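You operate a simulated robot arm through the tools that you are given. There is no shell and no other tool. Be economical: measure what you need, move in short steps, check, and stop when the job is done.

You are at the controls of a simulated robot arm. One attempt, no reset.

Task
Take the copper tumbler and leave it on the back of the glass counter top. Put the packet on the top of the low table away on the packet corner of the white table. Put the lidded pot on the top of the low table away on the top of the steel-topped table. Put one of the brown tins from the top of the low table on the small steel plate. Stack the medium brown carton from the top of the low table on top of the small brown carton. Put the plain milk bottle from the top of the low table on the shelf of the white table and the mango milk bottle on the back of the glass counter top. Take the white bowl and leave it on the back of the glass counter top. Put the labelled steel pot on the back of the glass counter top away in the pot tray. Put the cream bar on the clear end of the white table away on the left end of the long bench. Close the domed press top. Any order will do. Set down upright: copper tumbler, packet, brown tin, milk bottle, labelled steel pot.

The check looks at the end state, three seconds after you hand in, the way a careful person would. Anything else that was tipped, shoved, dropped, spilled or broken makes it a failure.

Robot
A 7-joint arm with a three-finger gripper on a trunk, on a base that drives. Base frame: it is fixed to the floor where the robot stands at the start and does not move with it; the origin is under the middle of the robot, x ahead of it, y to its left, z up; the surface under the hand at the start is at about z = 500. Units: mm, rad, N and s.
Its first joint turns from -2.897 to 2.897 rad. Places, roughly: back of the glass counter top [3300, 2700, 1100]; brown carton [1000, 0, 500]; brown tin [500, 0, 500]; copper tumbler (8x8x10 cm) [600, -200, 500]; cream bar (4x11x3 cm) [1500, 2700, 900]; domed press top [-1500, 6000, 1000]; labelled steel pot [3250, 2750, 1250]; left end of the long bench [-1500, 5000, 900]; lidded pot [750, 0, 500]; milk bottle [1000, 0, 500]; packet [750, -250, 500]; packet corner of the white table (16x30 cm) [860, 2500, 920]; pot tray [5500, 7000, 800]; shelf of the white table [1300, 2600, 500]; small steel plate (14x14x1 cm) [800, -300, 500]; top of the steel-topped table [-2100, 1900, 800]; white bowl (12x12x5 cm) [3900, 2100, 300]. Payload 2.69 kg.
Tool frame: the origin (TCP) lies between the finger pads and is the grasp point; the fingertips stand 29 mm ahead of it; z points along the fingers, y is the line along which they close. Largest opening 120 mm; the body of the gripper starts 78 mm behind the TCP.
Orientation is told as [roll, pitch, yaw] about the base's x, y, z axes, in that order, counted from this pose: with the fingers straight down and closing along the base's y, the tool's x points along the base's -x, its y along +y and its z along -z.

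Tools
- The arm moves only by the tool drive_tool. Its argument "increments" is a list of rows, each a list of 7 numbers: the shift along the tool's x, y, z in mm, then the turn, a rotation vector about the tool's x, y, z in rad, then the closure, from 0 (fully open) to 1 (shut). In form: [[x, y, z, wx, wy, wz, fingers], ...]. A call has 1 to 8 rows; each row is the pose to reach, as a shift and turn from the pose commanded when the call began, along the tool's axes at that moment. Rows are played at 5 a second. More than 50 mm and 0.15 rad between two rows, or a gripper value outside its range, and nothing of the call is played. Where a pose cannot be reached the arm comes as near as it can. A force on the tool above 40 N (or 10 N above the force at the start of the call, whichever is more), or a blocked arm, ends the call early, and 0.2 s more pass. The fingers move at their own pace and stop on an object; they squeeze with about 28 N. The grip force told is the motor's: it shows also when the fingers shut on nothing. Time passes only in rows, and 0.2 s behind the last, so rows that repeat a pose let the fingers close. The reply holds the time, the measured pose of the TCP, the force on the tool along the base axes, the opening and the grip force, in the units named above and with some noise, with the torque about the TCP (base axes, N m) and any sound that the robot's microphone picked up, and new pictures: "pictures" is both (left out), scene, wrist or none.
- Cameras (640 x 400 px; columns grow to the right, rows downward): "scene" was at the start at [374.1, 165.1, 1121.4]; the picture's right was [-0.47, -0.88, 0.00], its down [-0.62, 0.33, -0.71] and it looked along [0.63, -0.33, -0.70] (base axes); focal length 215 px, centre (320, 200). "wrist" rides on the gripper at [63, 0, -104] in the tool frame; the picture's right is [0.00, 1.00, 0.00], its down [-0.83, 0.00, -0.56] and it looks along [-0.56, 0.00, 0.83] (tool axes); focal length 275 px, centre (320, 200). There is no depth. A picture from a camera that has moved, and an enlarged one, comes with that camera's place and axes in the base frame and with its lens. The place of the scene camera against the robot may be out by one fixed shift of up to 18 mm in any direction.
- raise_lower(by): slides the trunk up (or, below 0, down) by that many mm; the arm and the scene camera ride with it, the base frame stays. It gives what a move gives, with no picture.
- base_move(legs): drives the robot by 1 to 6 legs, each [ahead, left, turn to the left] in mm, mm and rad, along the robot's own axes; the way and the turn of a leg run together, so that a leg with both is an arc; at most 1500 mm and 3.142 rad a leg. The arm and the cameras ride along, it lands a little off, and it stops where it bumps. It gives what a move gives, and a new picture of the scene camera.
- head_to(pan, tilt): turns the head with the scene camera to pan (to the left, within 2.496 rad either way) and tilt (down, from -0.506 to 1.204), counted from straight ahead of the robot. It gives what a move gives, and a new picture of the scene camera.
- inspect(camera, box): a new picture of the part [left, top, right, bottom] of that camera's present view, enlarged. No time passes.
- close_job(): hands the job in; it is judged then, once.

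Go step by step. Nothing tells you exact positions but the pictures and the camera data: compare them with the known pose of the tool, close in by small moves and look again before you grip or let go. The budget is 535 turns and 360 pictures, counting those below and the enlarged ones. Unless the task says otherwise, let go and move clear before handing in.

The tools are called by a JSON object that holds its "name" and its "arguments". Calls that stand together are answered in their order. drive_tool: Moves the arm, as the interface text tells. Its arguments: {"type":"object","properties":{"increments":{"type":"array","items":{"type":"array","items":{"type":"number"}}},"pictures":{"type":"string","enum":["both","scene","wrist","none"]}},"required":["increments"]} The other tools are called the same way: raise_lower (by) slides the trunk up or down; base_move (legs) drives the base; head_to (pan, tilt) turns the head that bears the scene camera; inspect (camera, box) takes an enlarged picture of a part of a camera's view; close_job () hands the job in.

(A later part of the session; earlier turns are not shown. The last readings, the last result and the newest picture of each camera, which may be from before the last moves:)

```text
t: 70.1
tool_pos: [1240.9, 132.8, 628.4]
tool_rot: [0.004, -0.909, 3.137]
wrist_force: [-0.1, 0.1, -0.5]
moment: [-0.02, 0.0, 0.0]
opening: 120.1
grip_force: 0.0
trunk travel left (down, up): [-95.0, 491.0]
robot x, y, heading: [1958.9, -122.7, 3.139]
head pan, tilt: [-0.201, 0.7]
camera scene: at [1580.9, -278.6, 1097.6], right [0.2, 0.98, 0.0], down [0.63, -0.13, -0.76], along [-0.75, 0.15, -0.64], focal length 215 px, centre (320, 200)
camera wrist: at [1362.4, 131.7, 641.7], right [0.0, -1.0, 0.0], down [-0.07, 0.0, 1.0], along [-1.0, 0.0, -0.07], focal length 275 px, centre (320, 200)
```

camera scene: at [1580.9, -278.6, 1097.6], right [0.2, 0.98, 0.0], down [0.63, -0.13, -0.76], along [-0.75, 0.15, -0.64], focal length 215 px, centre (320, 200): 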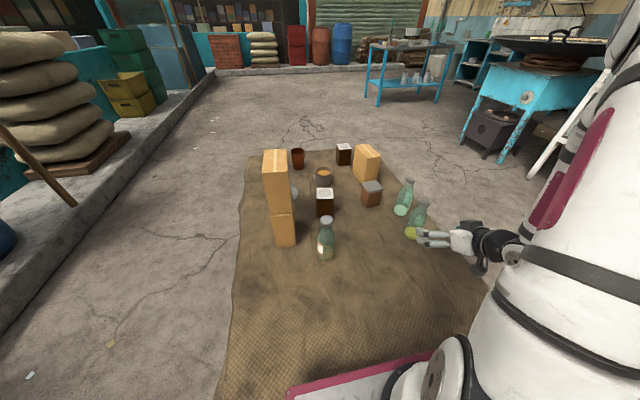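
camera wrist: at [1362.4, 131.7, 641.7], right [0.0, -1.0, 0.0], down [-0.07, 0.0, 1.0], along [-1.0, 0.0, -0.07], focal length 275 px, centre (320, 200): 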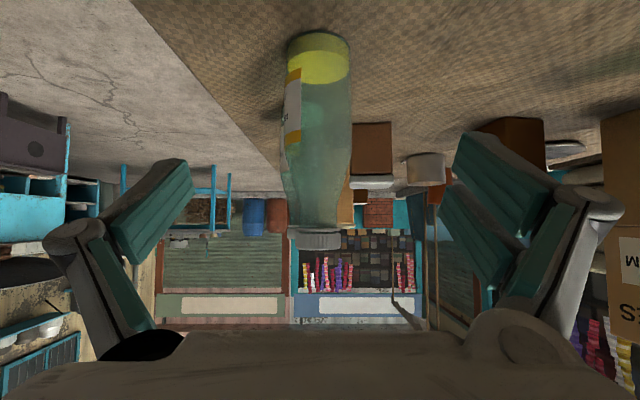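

Lined up. I advance along the tool axis and grip.

{"name": "drive_tool", "arguments": {"increments": [[0, 0, 45, 0, 0, 0, 0], [0, 0, 90, 0, 0, 0, 0], [0, 0, 131, 0, 0, 0, 0], [0, 0, 131, 0, 0, 0, 1], [0, 0, 131, 0, 0, 0, 1], [0, 0, 131, 0, 0, 0, 1]]}}

```text
t: 71.5
tool_pos: [1135.4, 132.4, 548.2]
tool_rot: [0.003, -0.908, 3.139]
wrist_force: [-0.2, 2.2, 3.1]
moment: [-0.07, 0.05, -0.02]
opening: 53.1
grip_force: 28.3
trunk travel left (down, up): [-95.0, 491.0]
robot x, y, heading: [1958.6, -120.6, 3.138]
head pan, tilt: [-0.201, 0.7]
camera scene: at [1581.0, -278.6, 1097.6], right [0.2, 0.98, 0.0], down [0.63, -0.13, -0.76], along [-0.75, 0.15, -0.64], focal length 215 px, centre (320, 200)
camera wrist: at [1257.0, 130.8, 562.3], right [0.0, -1.0, 0.0], down [-0.07, 0.0, 1.0], along [-1.0, 0.0, -0.07], focal length 275 px, centre (320, 200)
```

scene: 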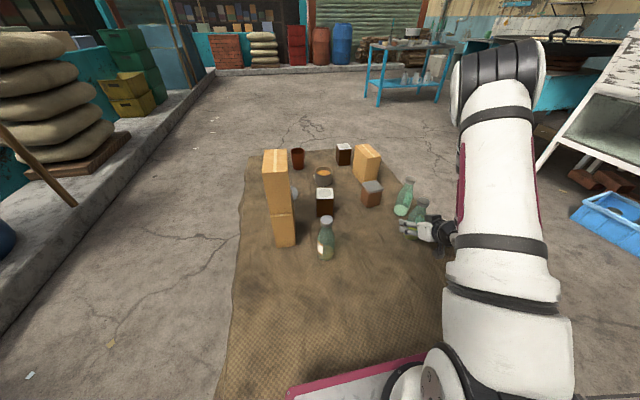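
wrist: 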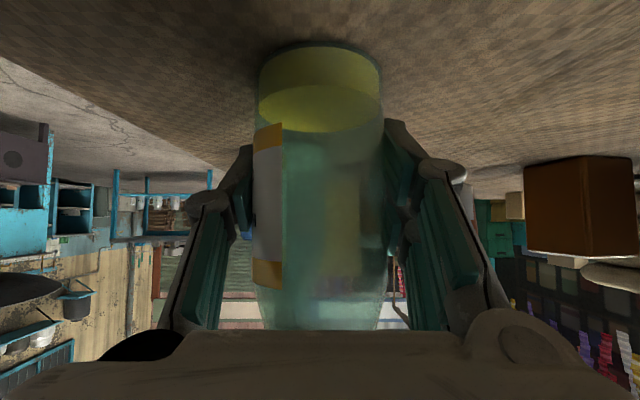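

Gripped (53 mm). I raise the trunk, back away, turn to face the glass counter and look at it.

{"name": "raise_lower", "arguments": {"by": 300}}

{"name": "base_move", "arguments": {"legs": [[-1000, 0, 0], [0, 0, -1.571], [500, -300, 0]]}}

{"name": "head_to", "arguments": {"pan": 0.0, "tilt": 0.25}}

```text
t: 74.5
tool_pos: [1136.3, 132.5, 849.6]
tool_rot: [0.006, -0.906, 3.138]
wrist_force: [0.8, -0.2, -4.2]
moment: [0.0, 0.0, -0.01]
opening: 52.7
grip_force: 27.8
trunk travel left (down, up): [-395.0, 191.0]
robot x, y, heading: [1960.3, -116.8, 3.14]
head pan, tilt: [-0.201, 0.7]
```

```text
t: 86.5
tool_pos: [3546.0, 1188.3, 849.5]
tool_rot: [0.006, -0.908, 1.541]
wrist_force: [0.2, 0.2, -4.4]
moment: [0.02, 0.03, -0.01]
opening: 53.1
grip_force: 28.0
trunk travel left (down, up): [-395.0, 191.0]
robot x, y, heading: [3272.3, 376.2, 1.543]
head pan, tilt: [-0.201, 0.7]
camera scene: at [3112.9, 680.7, 1397.6], right [0.97, -0.23, 0.0], down [-0.15, -0.63, -0.76], along [0.17, 0.74, -0.64], focal length 215 px, centre (320, 200)
```

scene: 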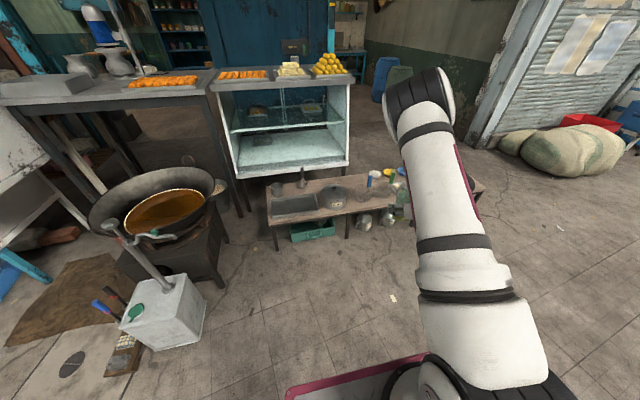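

```text
t: 87.4
tool_pos: [3547.3, 1188.6, 849.6]
tool_rot: [0.005, -0.909, 1.542]
wrist_force: [-0.3, 0.1, -4.3]
moment: [0.01, -0.01, 0.02]
opening: 52.9
grip_force: 28.1
trunk travel left (down, up): [-395.0, 191.0]
robot x, y, heading: [3272.1, 370.6, 1.543]
head pan, tilt: [0.0, 0.25]
camera scene: at [3096.3, 691.3, 1438.3], right [1.0, -0.03, 0.0], down [-0.01, -0.25, -0.97], along [0.03, 0.97, -0.25], focal length 215 px, centre (320, 200)
```

scene: 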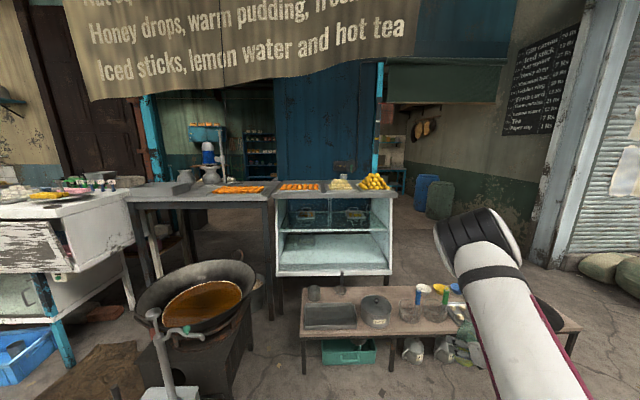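

The low wooden bench stands before the counter, so the counter's back must be reached from its right end. I look to the right.

{"name": "head_to", "arguments": {"pan": -0.7, "tilt": 0.45}}

{"name": "inspect", "arguments": {"camera": "scene", "box": [0, 100, 320, 300]}}

```text
t: 88.5
tool_pos: [3546.5, 1188.3, 849.3]
tool_rot: [0.005, -0.907, 1.54]
wrist_force: [0.2, -0.2, -3.0]
moment: [-0.01, -0.04, 0.0]
opening: 52.7
grip_force: 27.8
trunk travel left (down, up): [-395.0, 191.0]
robot x, y, heading: [3273.9, 369.2, 1.546]
head pan, tilt: [-0.7, 0.45]
camera scene: at [3154.7, 666.6, 1419.8], right [0.75, -0.66, 0.0], down [-0.29, -0.33, -0.9], along [0.6, 0.67, -0.44], focal length 215 px, centre (320, 200)
```

scene: 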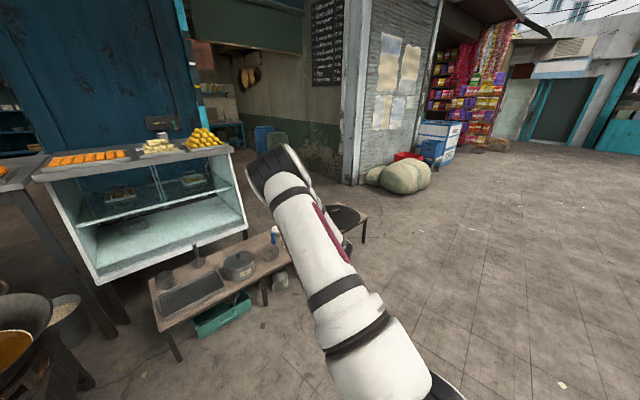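

```text
2.00 times, centred on (160, 200) of scene
camera zoom: at [3154.7, 666.6, 1419.8], right [0.75, -0.66, 0.0], down [-0.29, -0.33, -0.9], along [0.6, 0.67, -0.44], focal length 430 px, centre (640, 200)
```

zoom: 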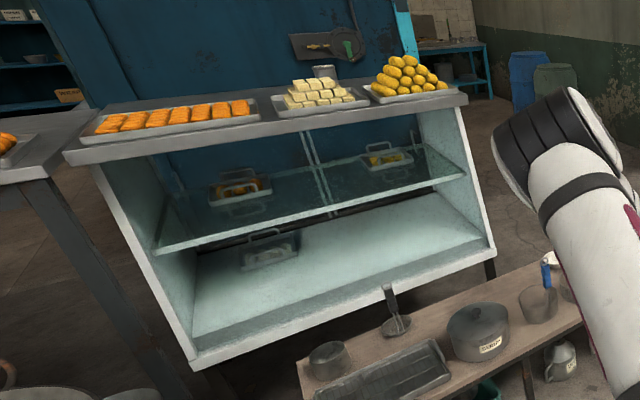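

The room right of the counter looks open. I lift the arm and trunk, then drive around the bench's right end.

{"name": "raise_lower", "arguments": {"by": 190}}

{"name": "drive_tool", "arguments": {"increments": [[-35, 0, -28, 0, 0, 0, 1], [-71, 0, -55, 0, 0, 0, 1], [-106, 0, -83, 0, 0, 0, 1], [-141, 0, -110, 0, 0, 0, 1], [-158, 0, -124, 0, 0, 0, 1]], "pictures": "none"}}

{"name": "base_move", "arguments": {"legs": [[0, -1000, 0], [0, -1050, 0], [1000, 0, 0], [950, 0, 0]]}}

{"name": "head_to", "arguments": {"pan": 1.2, "tilt": 0.4}}

```text
t: 90.5
tool_pos: [3546.4, 1188.2, 1037.8]
tool_rot: [0.007, -0.908, 1.54]
wrist_force: [0.2, 0.2, -4.6]
moment: [0.04, -0.01, 0.03]
opening: 52.4
grip_force: 28.5
trunk travel left (down, up): [-585.0, 1.0]
robot x, y, heading: [3271.1, 369.5, 1.546]
head pan, tilt: [-0.7, 0.45]
```

```text
t: 91.7
tool_pos: [3546.5, 1189.3, 1240.6]
tool_rot: [0.003, -0.908, 1.542]
wrist_force: [-0.1, -0.1, -4.2]
moment: [-0.02, 0.01, 0.0]
opening: 53.1
grip_force: 27.7
trunk travel left (down, up): [-585.0, 1.0]
robot x, y, heading: [3272.6, 371.3, 1.541]
head pan, tilt: [-0.7, 0.45]
```

```text
t: 111.4
tool_pos: [5712.3, 3064.1, 1239.4]
tool_rot: [0.004, -0.906, 1.524]
wrist_force: [0.1, 0.2, -3.2]
moment: [0.0, -0.01, 0.02]
opening: 53.2
grip_force: 27.4
trunk travel left (down, up): [-585.0, 1.0]
robot x, y, heading: [5426.8, 2254.2, 1.519]
head pan, tilt: [-0.7, 0.45]
camera scene: at [5302.6, 2366.0, 1609.7], right [0.73, -0.68, 0.0], down [-0.3, -0.32, -0.9], along [0.61, 0.66, -0.44], focal length 215 px, centre (320, 200)
```

scene: 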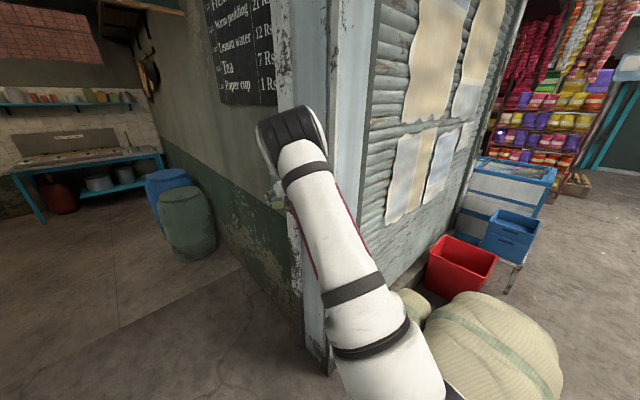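

```text
t: 113.2
tool_pos: [5712.8, 3064.2, 1240.2]
tool_rot: [0.007, -0.908, 1.522]
wrist_force: [-0.3, 0.2, -3.7]
moment: [0.0, -0.01, -0.01]
opening: 52.9
grip_force: 28.0
trunk travel left (down, up): [-585.0, 1.0]
robot x, y, heading: [5420.8, 2252.8, 1.525]
head pan, tilt: [1.201, 0.4]
camera scene: at [5155.5, 2336.1, 1614.4], right [0.41, 0.91, 0.0], down [0.36, -0.16, -0.92], along [-0.84, 0.37, -0.39], focal length 215 px, centre (320, 200)
```

scene: 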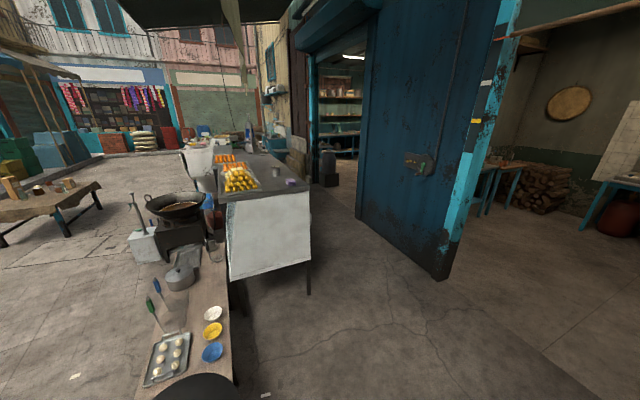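

I see the counter end-on: its back strip is empty apart from the steel pot, and the bowls are on the bench. I drive to the counter's right end facing it.

{"name": "base_move", "arguments": {"legs": [[0, 620, 0], [530, 0, 0], [0, 0, 1.617], [300, 0, 0]]}}

{"name": "head_to", "arguments": {"pan": 0.0, "tilt": 0.6}}

```text
t: 115.6
tool_pos: [5326.0, 3088.9, 1236.9]
tool_rot: [0.005, -0.904, 1.541]
wrist_force: [-0.4, 0.6, -4.3]
moment: [0.0, 0.02, 0.01]
opening: 53.0
grip_force: 27.8
trunk travel left (down, up): [-585.0, 1.0]
robot x, y, heading: [5050.0, 2271.6, 1.542]
head pan, tilt: [1.201, 0.4]
stopped in leg 1: the robot was blocked; the commanded pose is now the measured one
camera scene: at [4782.1, 2351.8, 1614.4], right [0.39, 0.92, 0.0], down [0.36, -0.15, -0.92], along [-0.85, 0.36, -0.39], focal length 215 px, centre (320, 200)
```

scene: 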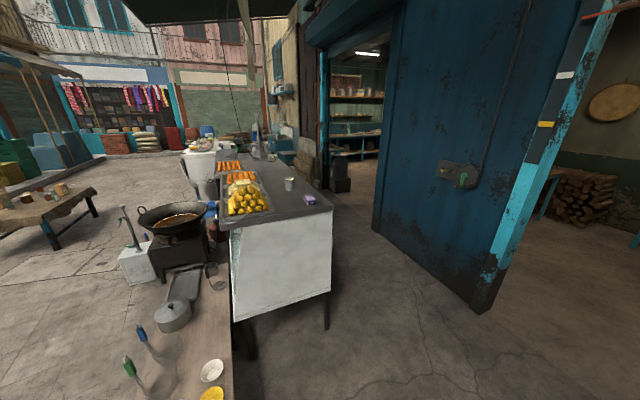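

```text
t: 117.0
tool_pos: [5327.0, 3089.1, 1238.1]
tool_rot: [0.004, -0.906, 1.54]
wrist_force: [-0.1, 0.0, -3.6]
moment: [-0.02, 0.0, 0.04]
opening: 53.1
grip_force: 28.6
trunk travel left (down, up): [-585.0, 1.0]
robot x, y, heading: [5054.4, 2267.9, 1.542]
head pan, tilt: [0.0, 0.6]
camera scene: at [4870.0, 2404.1, 1596.2], right [1.0, -0.03, 0.0], down [-0.02, -0.56, -0.83], along [0.02, 0.82, -0.56], focal length 215 px, centre (320, 200)
```

scene: 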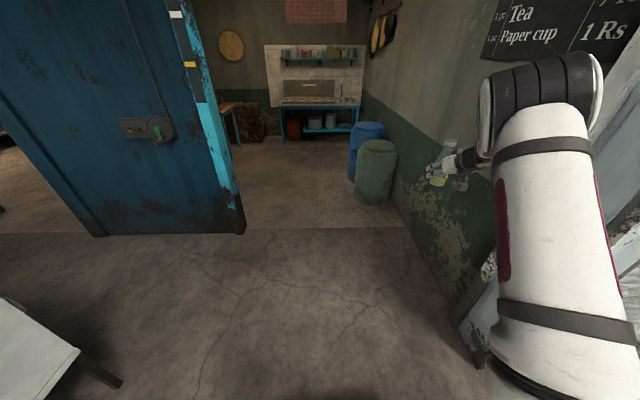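

I was blocked moving left, probably near the bench's end. I look down-left to check nothing was disturbed.

{"name": "head_to", "arguments": {"pan": 1.5, "tilt": 1.0}}

```text
t: 118.6
tool_pos: [5325.7, 3089.1, 1239.0]
tool_rot: [0.004, -0.904, 1.541]
wrist_force: [0.6, 0.5, -4.1]
moment: [0.0, -0.02, -0.01]
opening: 53.0
grip_force: 28.0
trunk travel left (down, up): [-585.0, 1.0]
robot x, y, heading: [5051.4, 2271.3, 1.544]
head pan, tilt: [1.499, 1.0]
camera scene: at [4798.2, 2322.8, 1564.2], right [0.1, 0.99, 0.0], down [0.84, -0.09, -0.54], along [-0.54, 0.05, -0.84], focal length 215 px, centre (320, 200)
```

scene: 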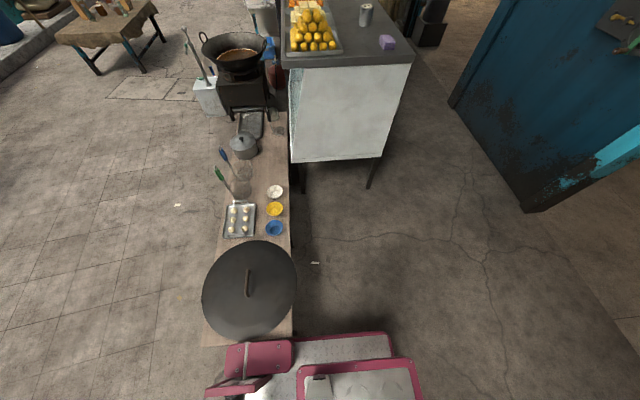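

The bench and its things look undisturbed; I'd only touched its end. I step clear, go forward past it, and turn toward the counter.

{"name": "base_move", "arguments": {"legs": [[0, -80, 0], [560, 0, 0], [0, 350, 0], [0, 0, 1.6], [250, 0, 0]]}}

{"name": "head_to", "arguments": {"pan": 0.0, "tilt": 0.6}}

```text
t: 129.7
tool_pos: [3719.8, 3094.1, 1239.0]
tool_rot: [0.003, -0.905, -3.134]
wrist_force: [1.1, 0.3, -3.7]
moment: [0.02, 0.0, 0.02]
opening: 52.8
grip_force: 28.0
trunk travel left (down, up): [-585.0, 1.0]
robot x, y, heading: [4545.0, 2851.1, -3.131]
head pan, tilt: [1.499, 1.0]
camera scene: at [4523.8, 2604.2, 1564.2], right [-1.0, 0.06, 0.0], down [0.05, 0.84, -0.54], along [-0.03, -0.54, -0.84], focal length 215 px, centre (320, 200)
```

scene: 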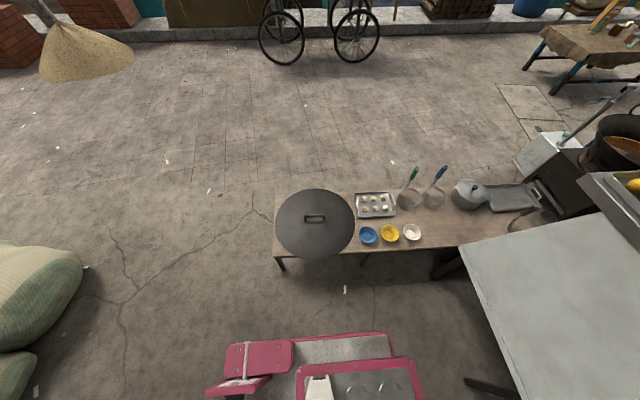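

```text
t: 131.3
tool_pos: [3721.3, 3093.0, 1238.1]
tool_rot: [0.005, -0.903, -3.133]
wrist_force: [0.3, 0.0, -4.5]
moment: [-0.03, 0.01, 0.0]
opening: 53.1
grip_force: 28.3
trunk travel left (down, up): [-585.0, 1.0]
robot x, y, heading: [4544.4, 2851.4, -3.131]
head pan, tilt: [0.0, 0.6]
camera scene: at [4439.7, 2672.8, 1596.1], right [-0.01, 1.0, 0.0], down [0.57, 0.01, -0.82], along [-0.82, -0.01, -0.57], focal length 215 px, centre (320, 200)
```

scene: 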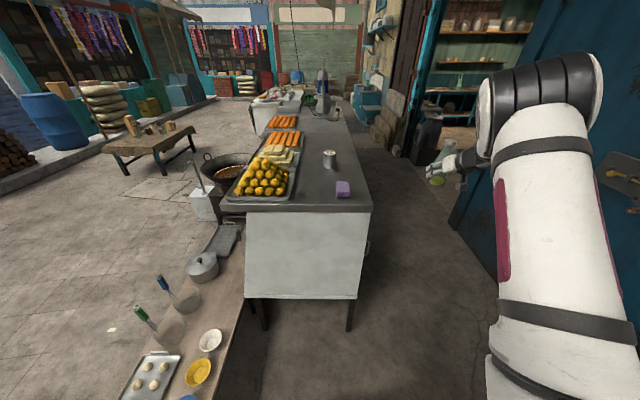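

Clear view: pot and a purple item stand on the back strip, with free space between. I move closer and bring the bottle over that space.

{"name": "base_move", "arguments": {"legs": [[150, 0, -0.01]]}}

{"name": "drive_tool", "arguments": {"increments": [[0, 40, 0, 0, 0, 0, 1], [0, 80, 0, 0, 0, 0, 1], [0, 120, 0, 0, 0, 0, 1], [0, 160, 0, 0, 0, 0, 1], [0, 200, 0, 0, 0, 0, 1], [0, 240, 0, 0, 0, 0, 1], [0, 280, 0, 0, 0, 0, 1], [0, 320, 0, 0, 0, 0, 1]]}}

```text
t: 132.7
tool_pos: [3571.6, 3103.1, 1237.1]
tool_rot: [0.004, -0.903, 3.136]
wrist_force: [0.2, -0.4, -4.1]
moment: [-0.02, 0.01, -0.02]
opening: 52.9
grip_force: 27.6
trunk travel left (down, up): [-585.0, 1.0]
robot x, y, heading: [4396.4, 2846.0, 3.135]
head pan, tilt: [0.0, 0.6]
camera scene: at [4285.6, 2674.0, 1596.2], right [0.0, 1.0, 0.0], down [0.56, 0.0, -0.83], along [-0.83, 0.0, -0.56], focal length 215 px, centre (320, 200)
```

scene: 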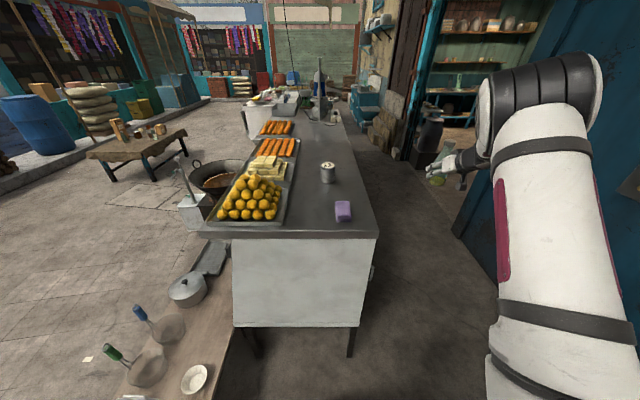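

```text
t: 134.5
tool_pos: [3572.6, 2785.2, 1237.7]
tool_rot: [0.006, -0.908, 3.134]
wrist_force: [0.5, 0.5, -4.3]
moment: [-0.05, -0.01, 0.06]
opening: 53.0
grip_force: 28.1
trunk travel left (down, up): [-585.0, 1.0]
robot x, y, heading: [4396.7, 2851.2, 3.14]
head pan, tilt: [0.0, 0.6]
camera scene: at [4285.4, 2674.5, 1596.2], right [0.0, 1.0, 0.0], down [0.57, 0.0, -0.82], along [-0.82, 0.0, -0.57], focal length 215 px, centre (320, 200)
camera wrist: at [3693.7, 2784.9, 1251.2], right [0.0, -1.0, 0.0], down [-0.08, 0.0, 1.0], along [-1.0, 0.0, -0.08], focal length 275 px, centre (320, 200)
```

scene: 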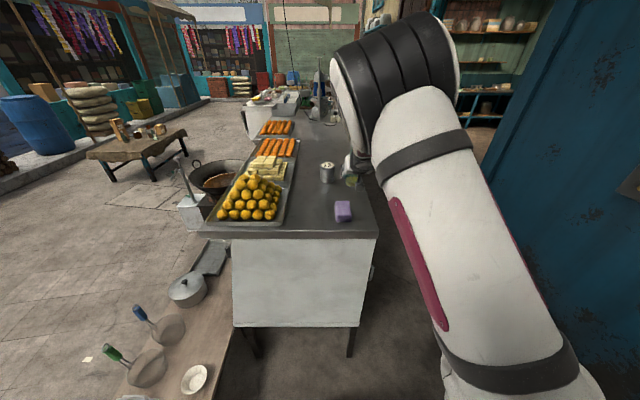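
wrist: 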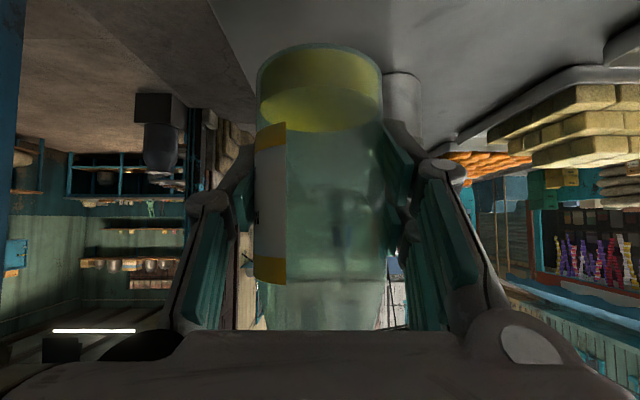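

Surface confirmed at z≈1100, pot at (3425, 2700). I shift to a free spot near (3550, 2660) and lower to just above the top.

{"name": "drive_tool", "arguments": {"increments": [[-4, 42, 5, 0, 0, 0, 1], [-9, 84, 11, 0, 0, 0, 1], [-13.6, 125, 17, 0, 0, 0, 1], [15, 125, 39, 0, 0, 0, 1], [46, 125, 63, 0, 0, 0, 1], [50, 125, 67, 0, 0, 0, 1]]}}

{"name": "inspect", "arguments": {"camera": "scene", "box": [250, 130, 390, 240]}}

```text
t: 135.9
tool_pos: [3548.0, 2657.9, 1157.9]
tool_rot: [0.005, -0.906, 3.136]
wrist_force: [1.0, 0.1, -3.2]
moment: [0.03, 0.03, -0.02]
opening: 53.1
grip_force: 28.0
trunk travel left (down, up): [-585.0, 1.0]
robot x, y, heading: [4396.4, 2853.9, 3.14]
head pan, tilt: [0.0, 0.6]
camera scene: at [4285.5, 2673.8, 1596.1], right [0.0, 1.0, 0.0], down [0.57, 0.0, -0.82], along [-0.82, 0.0, -0.57], focal length 215 px, centre (320, 200)
camera wrist: at [3670.5, 2657.5, 1171.8], right [0.0, -1.0, 0.0], down [-0.08, 0.0, 1.0], along [-1.0, 0.0, -0.08], focal length 275 px, centre (320, 200)
```

scene: 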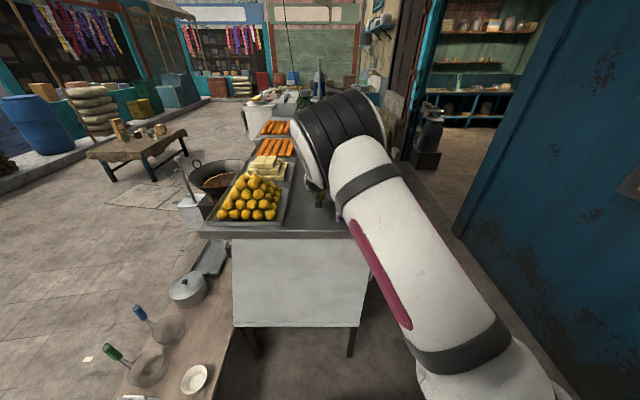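
wrist: 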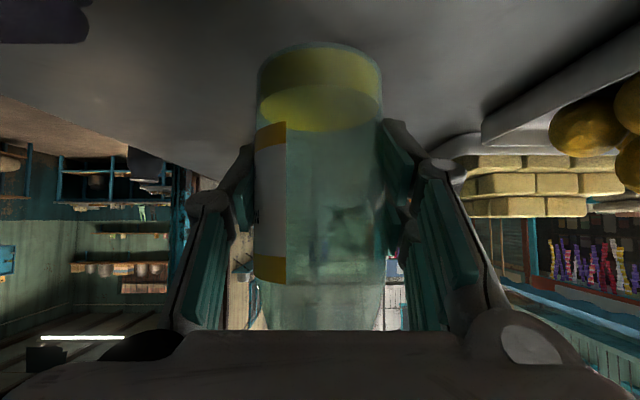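

```text
3.64 times, centred on (320, 185) of scene
camera zoom: at [4285.5, 2673.8, 1596.1], right [0.0, 1.0, 0.0], down [0.57, 0.0, -0.82], along [-0.82, 0.0, -0.57], focal length 782 px, centre (320, 254)
```

zoom: 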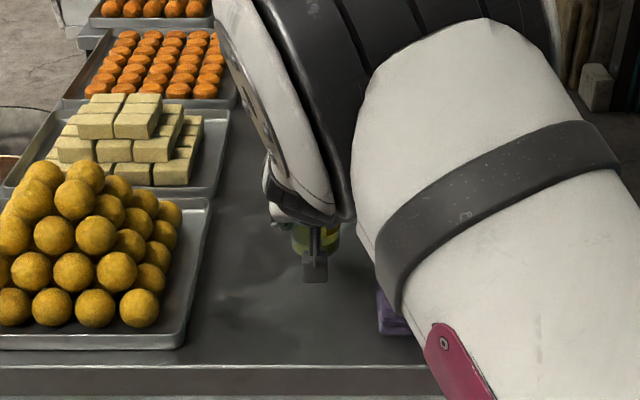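

About 10 mm above the top. Lowering gently.

{"name": "drive_tool", "arguments": {"increments": [[3.2, 0, 2.5, 0, 0, 0, 1], [5.5, 0, 4.3, 0, 0, 0, 1], [7.1, 0, 5.5, 0, 0, 0, 1], [8.7, 0, 6.8, 0, 0, 0, 1], [10.2, 0, 8, 0, 0, 0, 1]], "pictures": "wrist"}}

```text
t: 137.1
tool_pos: [3550.8, 2658.0, 1145.6]
tool_rot: [0.005, -0.905, 3.137]
wrist_force: [-1.1, 0.9, -3.7]
moment: [-0.01, 0.02, -0.02]
opening: 53.2
grip_force: 28.1
trunk travel left (down, up): [-585.0, 1.0]
robot x, y, heading: [4393.1, 2848.9, 3.136]
head pan, tilt: [0.0, 0.6]
camera wrist: at [3671.7, 2657.6, 1159.2], right [0.0, -1.0, 0.0], down [-0.08, 0.0, 1.0], along [-1.0, 0.0, -0.08], focal length 275 px, centre (320, 200)
```

wrist: 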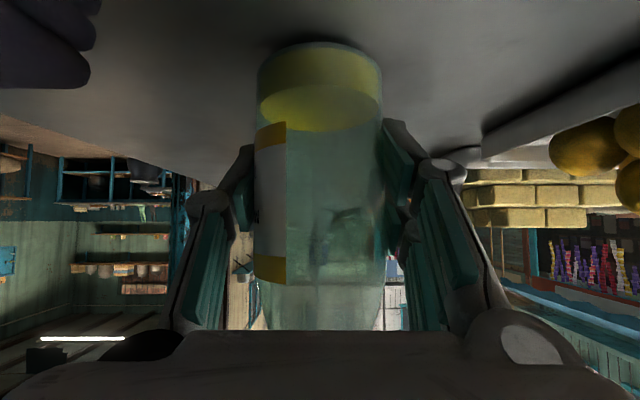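

No contact yet; the reflection shows it very close. I continue in small steps.

{"name": "drive_tool", "arguments": {"increments": [[1.6, 0, 1.2, 0, 0, 0, 1], [3.2, 0, 2.5, 0, 0, 0, 1], [4.7, 0, 3.7, 0, 0, 0, 1], [6.3, 0, 4.9, 0, 0, 0, 1], [7.9, 0, 6.2, 0, 0, 0, 1], [9.5, 0, 7.4, 0, 0, 0, 1], [11, 0, 8.6, 0, 0, 0, 1], [12.6, 0, 9.8, 0, 0, 0, 1]], "pictures": "wrist"}}

```text
t: 138.9
tool_pos: [3549.4, 2658.8, 1132.5]
tool_rot: [0.003, -0.909, 3.136]
wrist_force: [-2.4, 1.0, 22.2]
moment: [-0.23, 0.02, 0.05]
opening: 52.9
grip_force: 27.9
trunk travel left (down, up): [-585.0, 1.0]
robot x, y, heading: [4393.8, 2850.5, 3.143]
head pan, tilt: [0.0, 0.6]
camera wrist: at [3671.0, 2658.1, 1144.9], right [0.0, -1.0, 0.0], down [-0.07, 0.0, 1.0], along [-1.0, 0.0, -0.07], focal length 275 px, centre (320, 200)
```

wrist: 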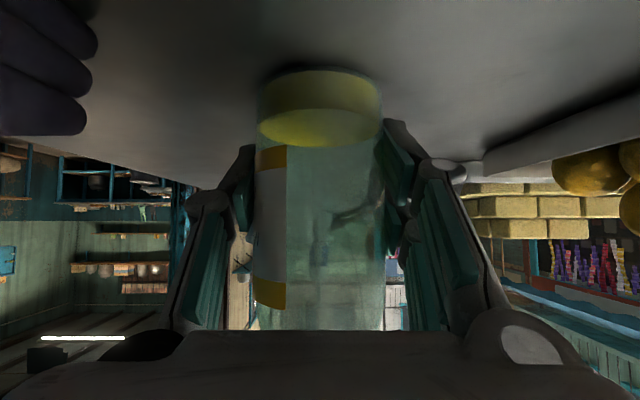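

It rests on the top (22 N, slight slide in the fingers). I open and back out along the tool axis.

{"name": "drive_tool", "arguments": {"increments": [[0, 0, 0, 0, 0, 0, 0.8], [0, 0, 0, 0, 0, 0, 0.4], [0, 0, 0, 0, 0, 0, 0], [0, 0, 0, 0, 0, 0, 0], [0, 0, -40, 0, 0, 0, 0], [0, 0, -85, 0, 0, 0, 0], [0, 0, -130, 0, 0, 0, 0], [-30, 0, -165, 0, 0, 0, 0]]}}

```text
t: 140.7
tool_pos: [3659.1, 2659.8, 1255.4]
tool_rot: [0.006, -0.905, 3.136]
wrist_force: [-0.4, 0.2, 0.4]
moment: [-0.01, -0.04, 0.0]
opening: 120.2
grip_force: 0.1
trunk travel left (down, up): [-585.0, 1.0]
robot x, y, heading: [4398.0, 2848.7, 3.138]
head pan, tilt: [0.0, 0.6]
camera scene: at [4285.4, 2673.8, 1596.1], right [0.0, 1.0, 0.0], down [0.57, 0.0, -0.82], along [-0.82, 0.0, -0.57], focal length 215 px, centre (320, 200)
camera wrist: at [3780.6, 2659.2, 1268.5], right [0.0, -1.0, 0.0], down [-0.08, 0.0, 1.0], along [-1.0, 0.0, -0.08], focal length 275 px, centre (320, 200)
```

scene: 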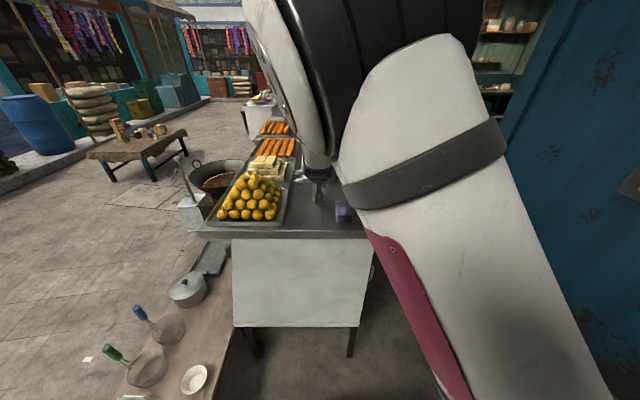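
wrist: 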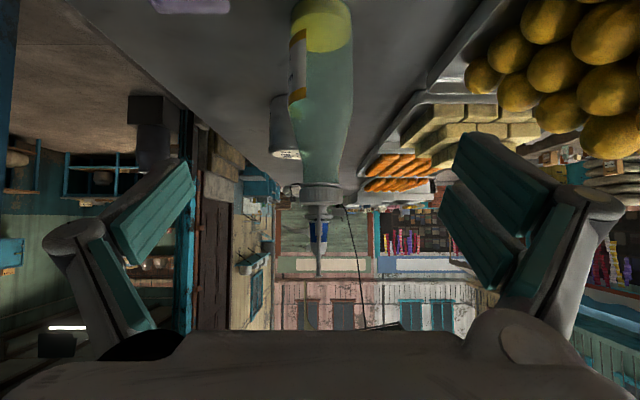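

Mango stands upright on the counter. Next the white bowl on the bench: I back off, turn to face the bench from behind it.

{"name": "base_move", "arguments": {"legs": [[-320, 0, 0], [0, 0, 1.571], [0, -560, 0]]}}

{"name": "head_to", "arguments": {"pan": 0.0, "tilt": 0.9}}

```text
t: 149.4
tool_pos: [4355.4, 2111.5, 1254.3]
tool_rot: [0.004, -0.902, -1.566]
wrist_force: [-0.3, 0.0, 0.2]
moment: [0.03, 0.01, 0.01]
opening: 119.9
grip_force: 0.1
trunk travel left (down, up): [-585.0, 1.0]
robot x, y, heading: [4157.8, 2846.6, -1.565]
head pan, tilt: [0.0, 0.6]
camera scene: at [4352.3, 2748.1, 1596.1], right [-1.0, -0.01, 0.0], down [0.0, 0.56, -0.83], along [0.01, -0.83, -0.56], focal length 215 px, centre (320, 200)
```

scene: 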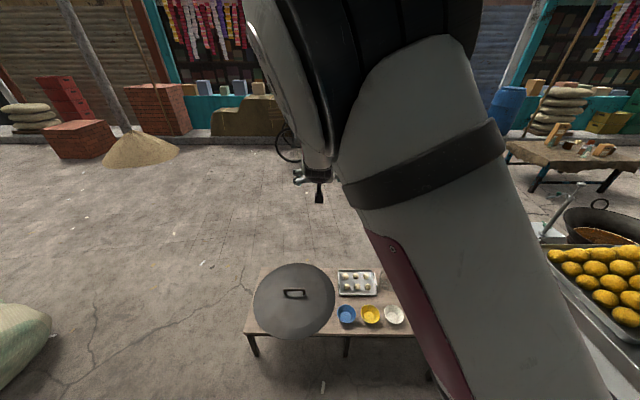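

```text
t: 150.2
tool_pos: [4355.7, 2111.8, 1253.9]
tool_rot: [0.004, -0.905, -1.565]
wrist_force: [0.1, 0.5, -0.1]
moment: [0.0, -0.01, 0.0]
opening: 120.1
grip_force: 0.0
trunk travel left (down, up): [-585.0, 1.0]
robot x, y, heading: [4160.3, 2848.5, -1.564]
head pan, tilt: [0.0, 0.901]
camera scene: at [4352.2, 2761.0, 1571.4], right [-1.0, -0.01, 0.0], down [0.0, 0.78, -0.62], along [0.0, -0.62, -0.78], focal length 215 px, centre (320, 200)
```

scene: 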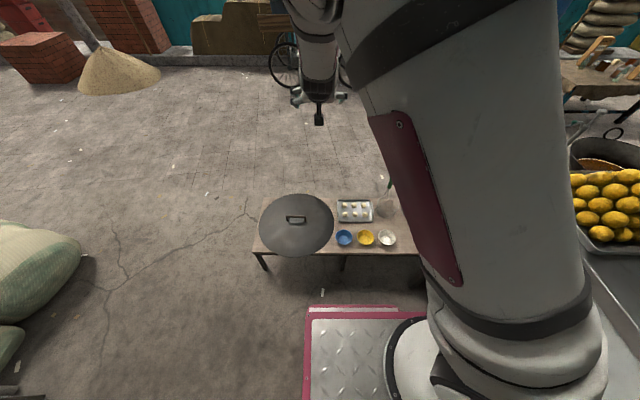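

White bowl near (3927, 2105). I straighten the hand down and move over it.

{"name": "drive_tool", "arguments": {"increments": [[0, -45, 0, 0, 0.115, 0, 0], [0, -90, 0, 0, 0.23, 0, 0], [0, -135, 0, 0, 0.345, 0, 0], [0, -180, 0, 0, 0.46, 0, 0], [0, -225, 0, 0, 0.575, 0, 0], [0, -270, 0, 0, 0.69, 0, 0], [0, -315, 0, 0, 0.805, 0, 0], [0, -360, 0, 0, 0.905, 0, 0]], "pictures": "none"}}

{"name": "drive_tool", "arguments": {"increments": [[0, -35, 45, 0, 0, 0, 0], [0, -68, 90, 0, 0, 0, 0], [0, -68, 135, 0, 0, 0, 0]], "pictures": "none"}}

{"name": "raise_lower", "arguments": {"by": -480}}

{"name": "drive_tool", "arguments": {"increments": [[0, 0, 0, 0, 0, 0, 0]], "pictures": "wrist"}}

```text
t: 152.0
tool_pos: [3995.3, 2108.1, 1254.3]
tool_rot: [0.004, 0.002, -1.56]
wrist_force: [1.6, -0.1, 0.5]
moment: [0.0, 0.11, -0.04]
opening: 120.0
grip_force: 0.0
trunk travel left (down, up): [-585.0, 1.0]
robot x, y, heading: [4159.2, 2848.9, -1.564]
head pan, tilt: [0.0, 0.901]
```

```text
refused: row 1 steps farther than a row can; nothing moved
```

```text
refused: -480 is not a number from -400 to 400
```

```text
t: 152.4
tool_pos: [3994.3, 2108.2, 1254.9]
tool_rot: [0.002, 0.002, -1.562]
wrist_force: [0.1, -0.5, 0.2]
moment: [0.01, 0.0, 0.0]
opening: 119.9
grip_force: 0.0
trunk travel left (down, up): [-585.0, 1.0]
robot x, y, heading: [4157.2, 2848.4, -1.563]
head pan, tilt: [0.0, 0.901]
camera wrist: at [3993.5, 2169.6, 1358.1], right [1.0, 0.01, 0.0], down [0.01, -0.83, 0.56], along [0.01, -0.56, -0.83], focal length 275 px, centre (320, 200)
```

wrist: 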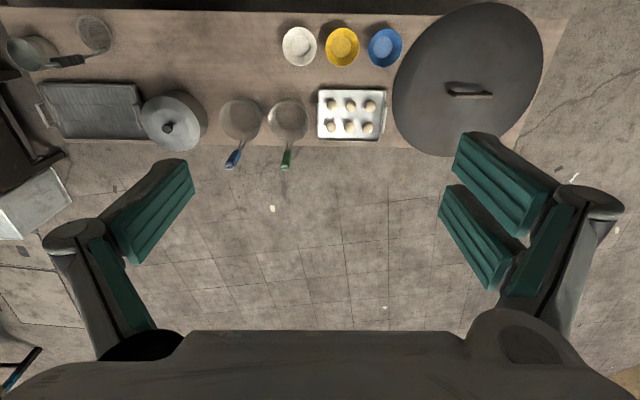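

The bowl is at about (3926, 2086). I shift over and lower the trunk for a close look.

{"name": "raise_lower", "arguments": {"by": -400}}

{"name": "drive_tool", "arguments": {"increments": [[0, -33, 30, 0, 0, 0, 0], [0, -66, 60, 0, 0, 0, 0], [10, -70, 105, 0, 0, 0, 0], [30, -70, 150, 0, 0, 0, 0], [30, -70, 195, 0, 0, 0, 0], [30, -70, 195, 0, 0, 0, 0]]}}

```text
t: 156.3
tool_pos: [3994.9, 2108.0, 853.9]
tool_rot: [0.003, 0.0, -1.561]
wrist_force: [-0.8, -0.2, 0.2]
moment: [-0.03, -0.02, 0.01]
opening: 119.9
grip_force: 0.1
trunk travel left (down, up): [-185.0, 401.0]
robot x, y, heading: [4157.0, 2848.3, -1.565]
head pan, tilt: [0.0, 0.901]
```

```text
t: 157.7
tool_pos: [3925.5, 2137.7, 658.5]
tool_rot: [0.005, 0.001, -1.561]
wrist_force: [-0.3, -0.1, -0.9]
moment: [-0.01, 0.02, -0.02]
opening: 120.0
grip_force: 0.0
trunk travel left (down, up): [-185.0, 401.0]
robot x, y, heading: [4156.7, 2847.7, -1.559]
head pan, tilt: [0.0, 0.901]
camera scene: at [4353.8, 2496.7, 1172.2], right [-1.0, -0.01, 0.0], down [0.0, 0.78, -0.62], along [0.0, -0.62, -0.78], focal length 215 px, centre (320, 200)
camera wrist: at [3925.6, 2199.8, 761.4], right [1.0, 0.01, 0.0], down [0.01, -0.83, 0.56], along [0.01, -0.56, -0.83], focal length 275 px, centre (320, 200)
```

scene: 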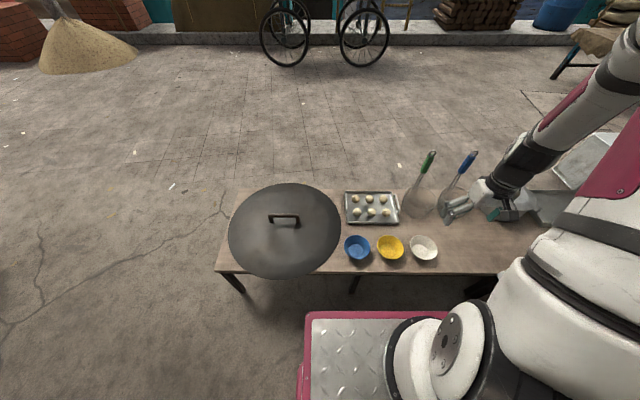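
wrist: 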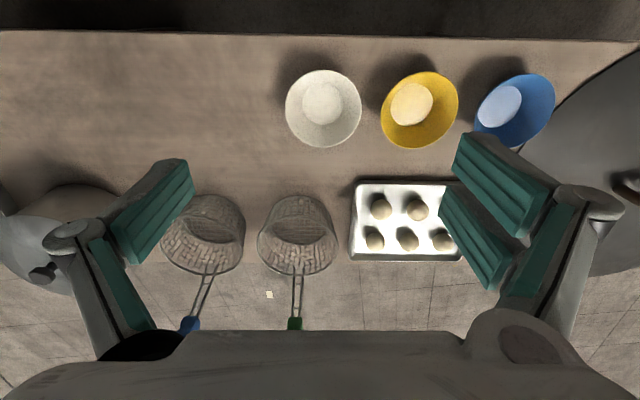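

The bowl's rim is at z≈350, about 113 mm across, centre (3934, 2085). I take a tilted rim-grip pose over its left rim with the fingers part-closed.

{"name": "drive_tool", "arguments": {"increments": [[-7.6, -12, 33, 0, 0, 0, 0.3], [-15, -24, 66, -0.09, 0, 0, 0.6], [-23, -36, 100, -0.18, 0, 0, 0.6], [-30, -48, 133, -0.27, 0, 0, 0.6], [-38, -60, 166, -0.36, 0, 0, 0.6], [-46, -72, 200, -0.45, 0, 0, 0.6], [-53, -83.5, 225, -0.45, 0, 0, 0.6], [-53, -83.5, 225, -0.45, 0, 0, 0.6]]}}

{"name": "inspect", "arguments": {"camera": "scene", "box": [360, 160, 520, 290]}}

```text
t: 159.5
tool_pos: [3842.3, 2083.5, 432.7]
tool_rot: [0.452, 0.0, -1.562]
wrist_force: [1.4, -0.2, -0.2]
moment: [0.0, 0.01, 0.03]
opening: 48.2
grip_force: 0.2
trunk travel left (down, up): [-185.0, 401.0]
robot x, y, heading: [4159.0, 2846.9, -1.569]
head pan, tilt: [0.0, 0.901]
camera scene: at [4353.7, 2496.7, 1172.2], right [-1.0, -0.01, 0.0], down [0.0, 0.78, -0.62], along [0.0, -0.62, -0.78], focal length 215 px, centre (320, 200)
camera wrist: at [3796.7, 2145.4, 525.4], right [0.9, 0.01, 0.44], down [-0.23, -0.83, 0.5], along [0.37, -0.55, -0.75], focal length 275 px, centre (320, 200)
```

scene: 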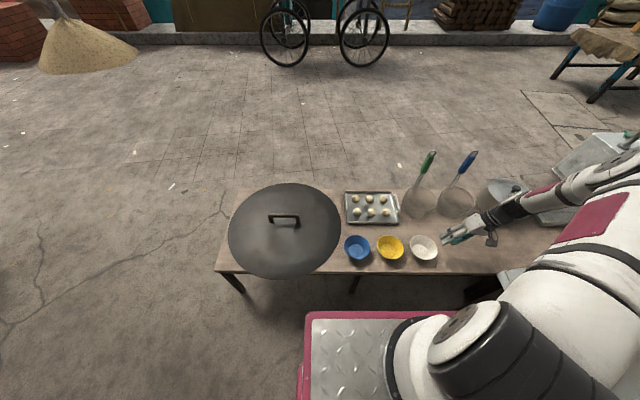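
wrist: 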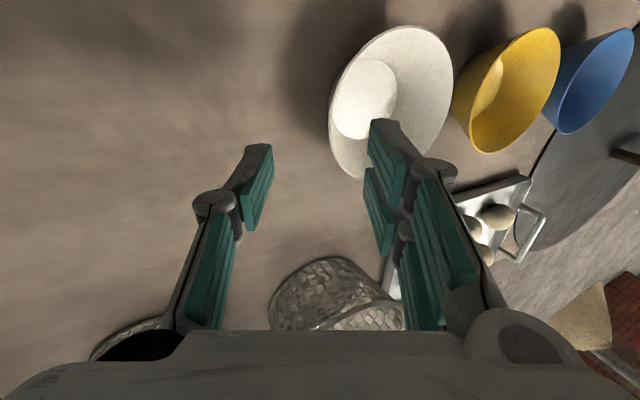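

```text
3.08 times, centred on (440, 225) of scene
camera zoom: at [4353.7, 2496.7, 1172.2], right [-1.0, -0.01, 0.0], down [0.0, 0.78, -0.62], along [0.0, -0.62, -0.78], focal length 662 px, centre (-49, 123)
```

zoom: 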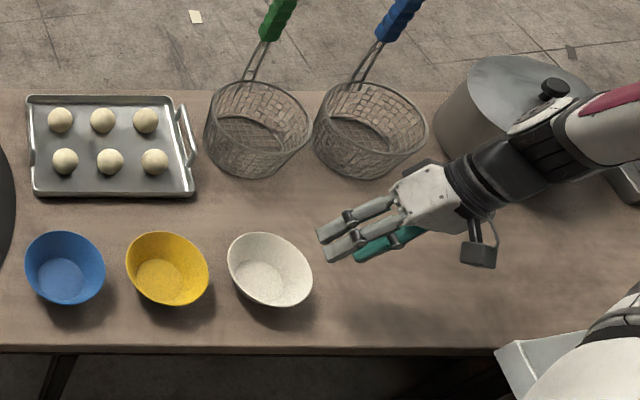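

The rim pose is close; I correct slightly and advance partway to check finger placement about the rim.

{"name": "drive_tool", "arguments": {"increments": [[4, 4, 25, 0, 0, 0, 0.6], [7.5, 6.3, 55, 0, 0, 0, 0.6], [7.5, 6.3, 55, 0, 0, 0, 0.6]]}}

{"name": "inspect", "arguments": {"camera": "scene", "box": [390, 200, 490, 280]}}

```text
t: 160.3
tool_pos: [3872.1, 2091.8, 384.1]
tool_rot: [0.452, 0.001, -1.563]
wrist_force: [-0.2, 0.1, -0.2]
moment: [0.01, -0.04, 0.01]
opening: 48.0
grip_force: 0.0
trunk travel left (down, up): [-185.0, 401.0]
robot x, y, heading: [4157.5, 2845.9, -1.565]
head pan, tilt: [0.0, 0.901]
camera scene: at [4353.7, 2496.7, 1172.1], right [-1.0, -0.01, 0.0], down [0.0, 0.78, -0.62], along [0.0, -0.62, -0.78], focal length 215 px, centre (320, 200)
camera wrist: at [3827.2, 2153.2, 477.5], right [0.9, 0.01, 0.44], down [-0.23, -0.83, 0.5], along [0.37, -0.55, -0.75], focal length 275 px, centre (320, 200)
```

scene: 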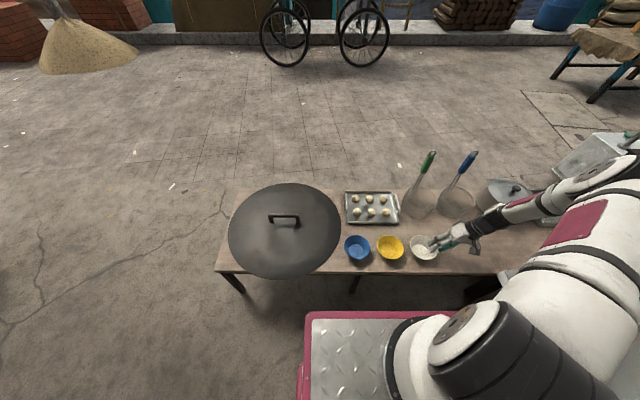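
wrist: 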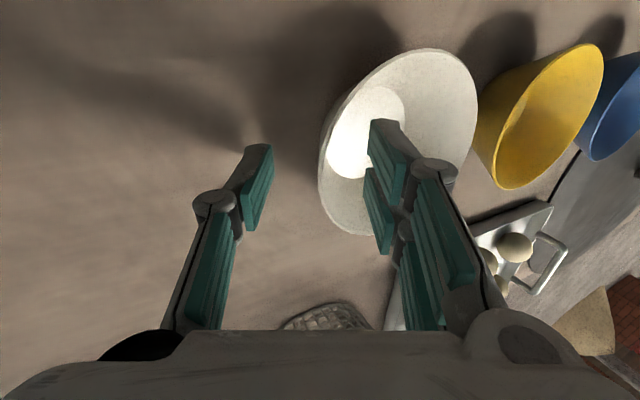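

```text
5.00 times, centred on (440, 240) of scene
camera zoom: at [4353.7, 2496.7, 1172.1], right [-1.0, -0.01, 0.0], down [0.0, 0.78, -0.62], along [0.0, -0.62, -0.78], focal length 1075 px, centre (-280, 0)
```

zoom: 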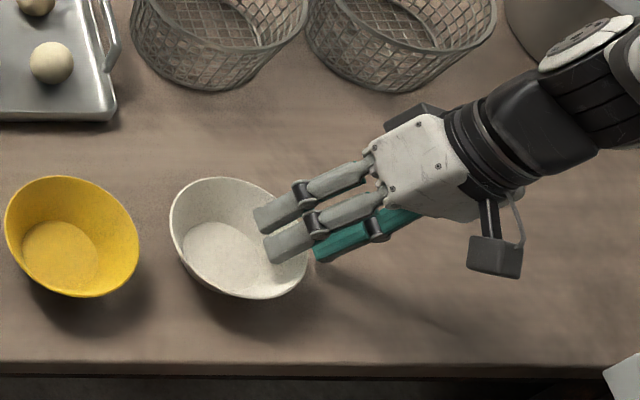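

The inner finger is over the bowl's inside and the outer one outside. I advance 32 mm and close.

{"name": "drive_tool", "arguments": {"increments": [[0, 0, 16, 0, 0, 0, 0.6], [0, 0, 32, 0, 0, 0, 0.6], [0, 0, 32, 0, 0, 0, 0.8], [0, 0, 32, 0, 0, 0, 1], [0, 0, 32, 0, 0, 0, 1]]}}

{"name": "inspect", "arguments": {"camera": "scene", "box": [390, 200, 490, 280]}}

```text
t: 161.4
tool_pos: [3891.9, 2091.9, 360.5]
tool_rot: [0.466, 0.002, -1.558]
wrist_force: [7.2, 8.8, 34.4]
moment: [0.49, -0.38, -0.02]
opening: 10.6
grip_force: 28.1
trunk travel left (down, up): [-185.0, 401.0]
robot x, y, heading: [4157.8, 2850.2, -1.563]
head pan, tilt: [0.0, 0.901]
stopped in row 5: the force on the tool passed its limit at 43 N (the readings are from after the stop); the commanded pose is now the measured one
camera scene: at [4354.6, 2498.0, 1172.6], right [-1.0, -0.01, 0.0], down [-0.01, 0.78, -0.62], along [0.0, -0.62, -0.78], focal length 215 px, centre (320, 200)
camera wrist: at [3844.9, 2152.3, 452.6], right [0.89, 0.02, 0.45], down [-0.24, -0.84, 0.5], along [0.38, -0.55, -0.74], focal length 275 px, centre (320, 200)
```

scene: 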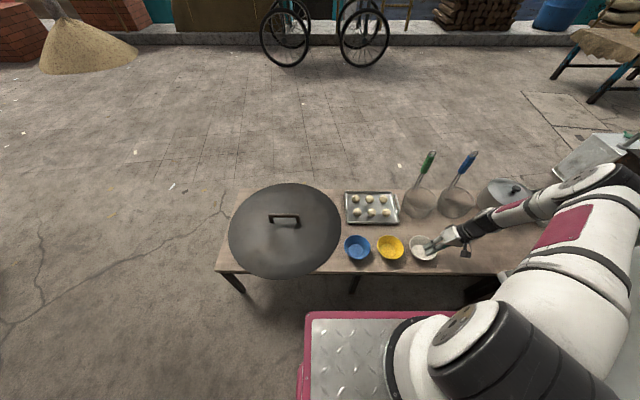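
wrist: 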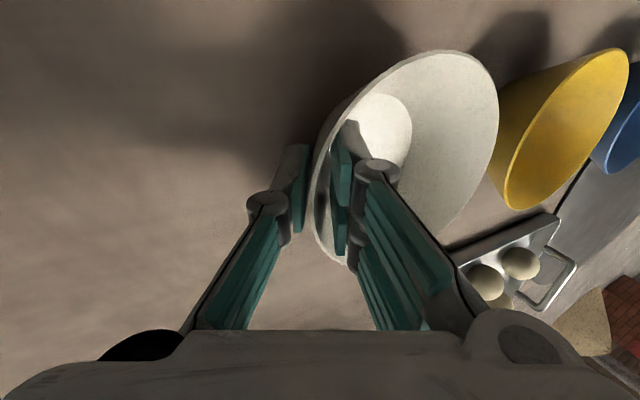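

```text
5.00 times, centred on (440, 240) of scene
camera zoom: at [4354.6, 2498.0, 1172.6], right [-1.0, -0.01, 0.0], down [-0.01, 0.78, -0.62], along [0.0, -0.62, -0.78], focal length 1075 px, centre (-280, 0)
```

zoom: 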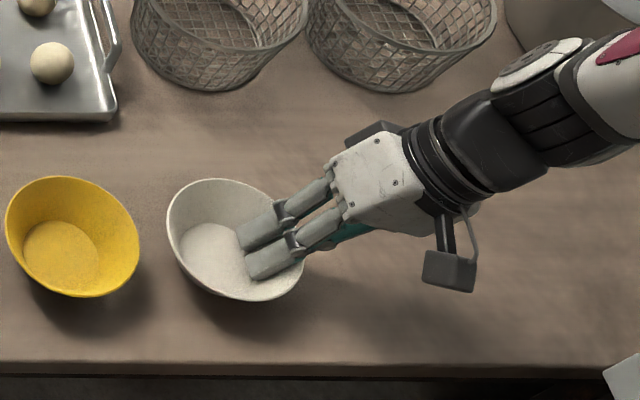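

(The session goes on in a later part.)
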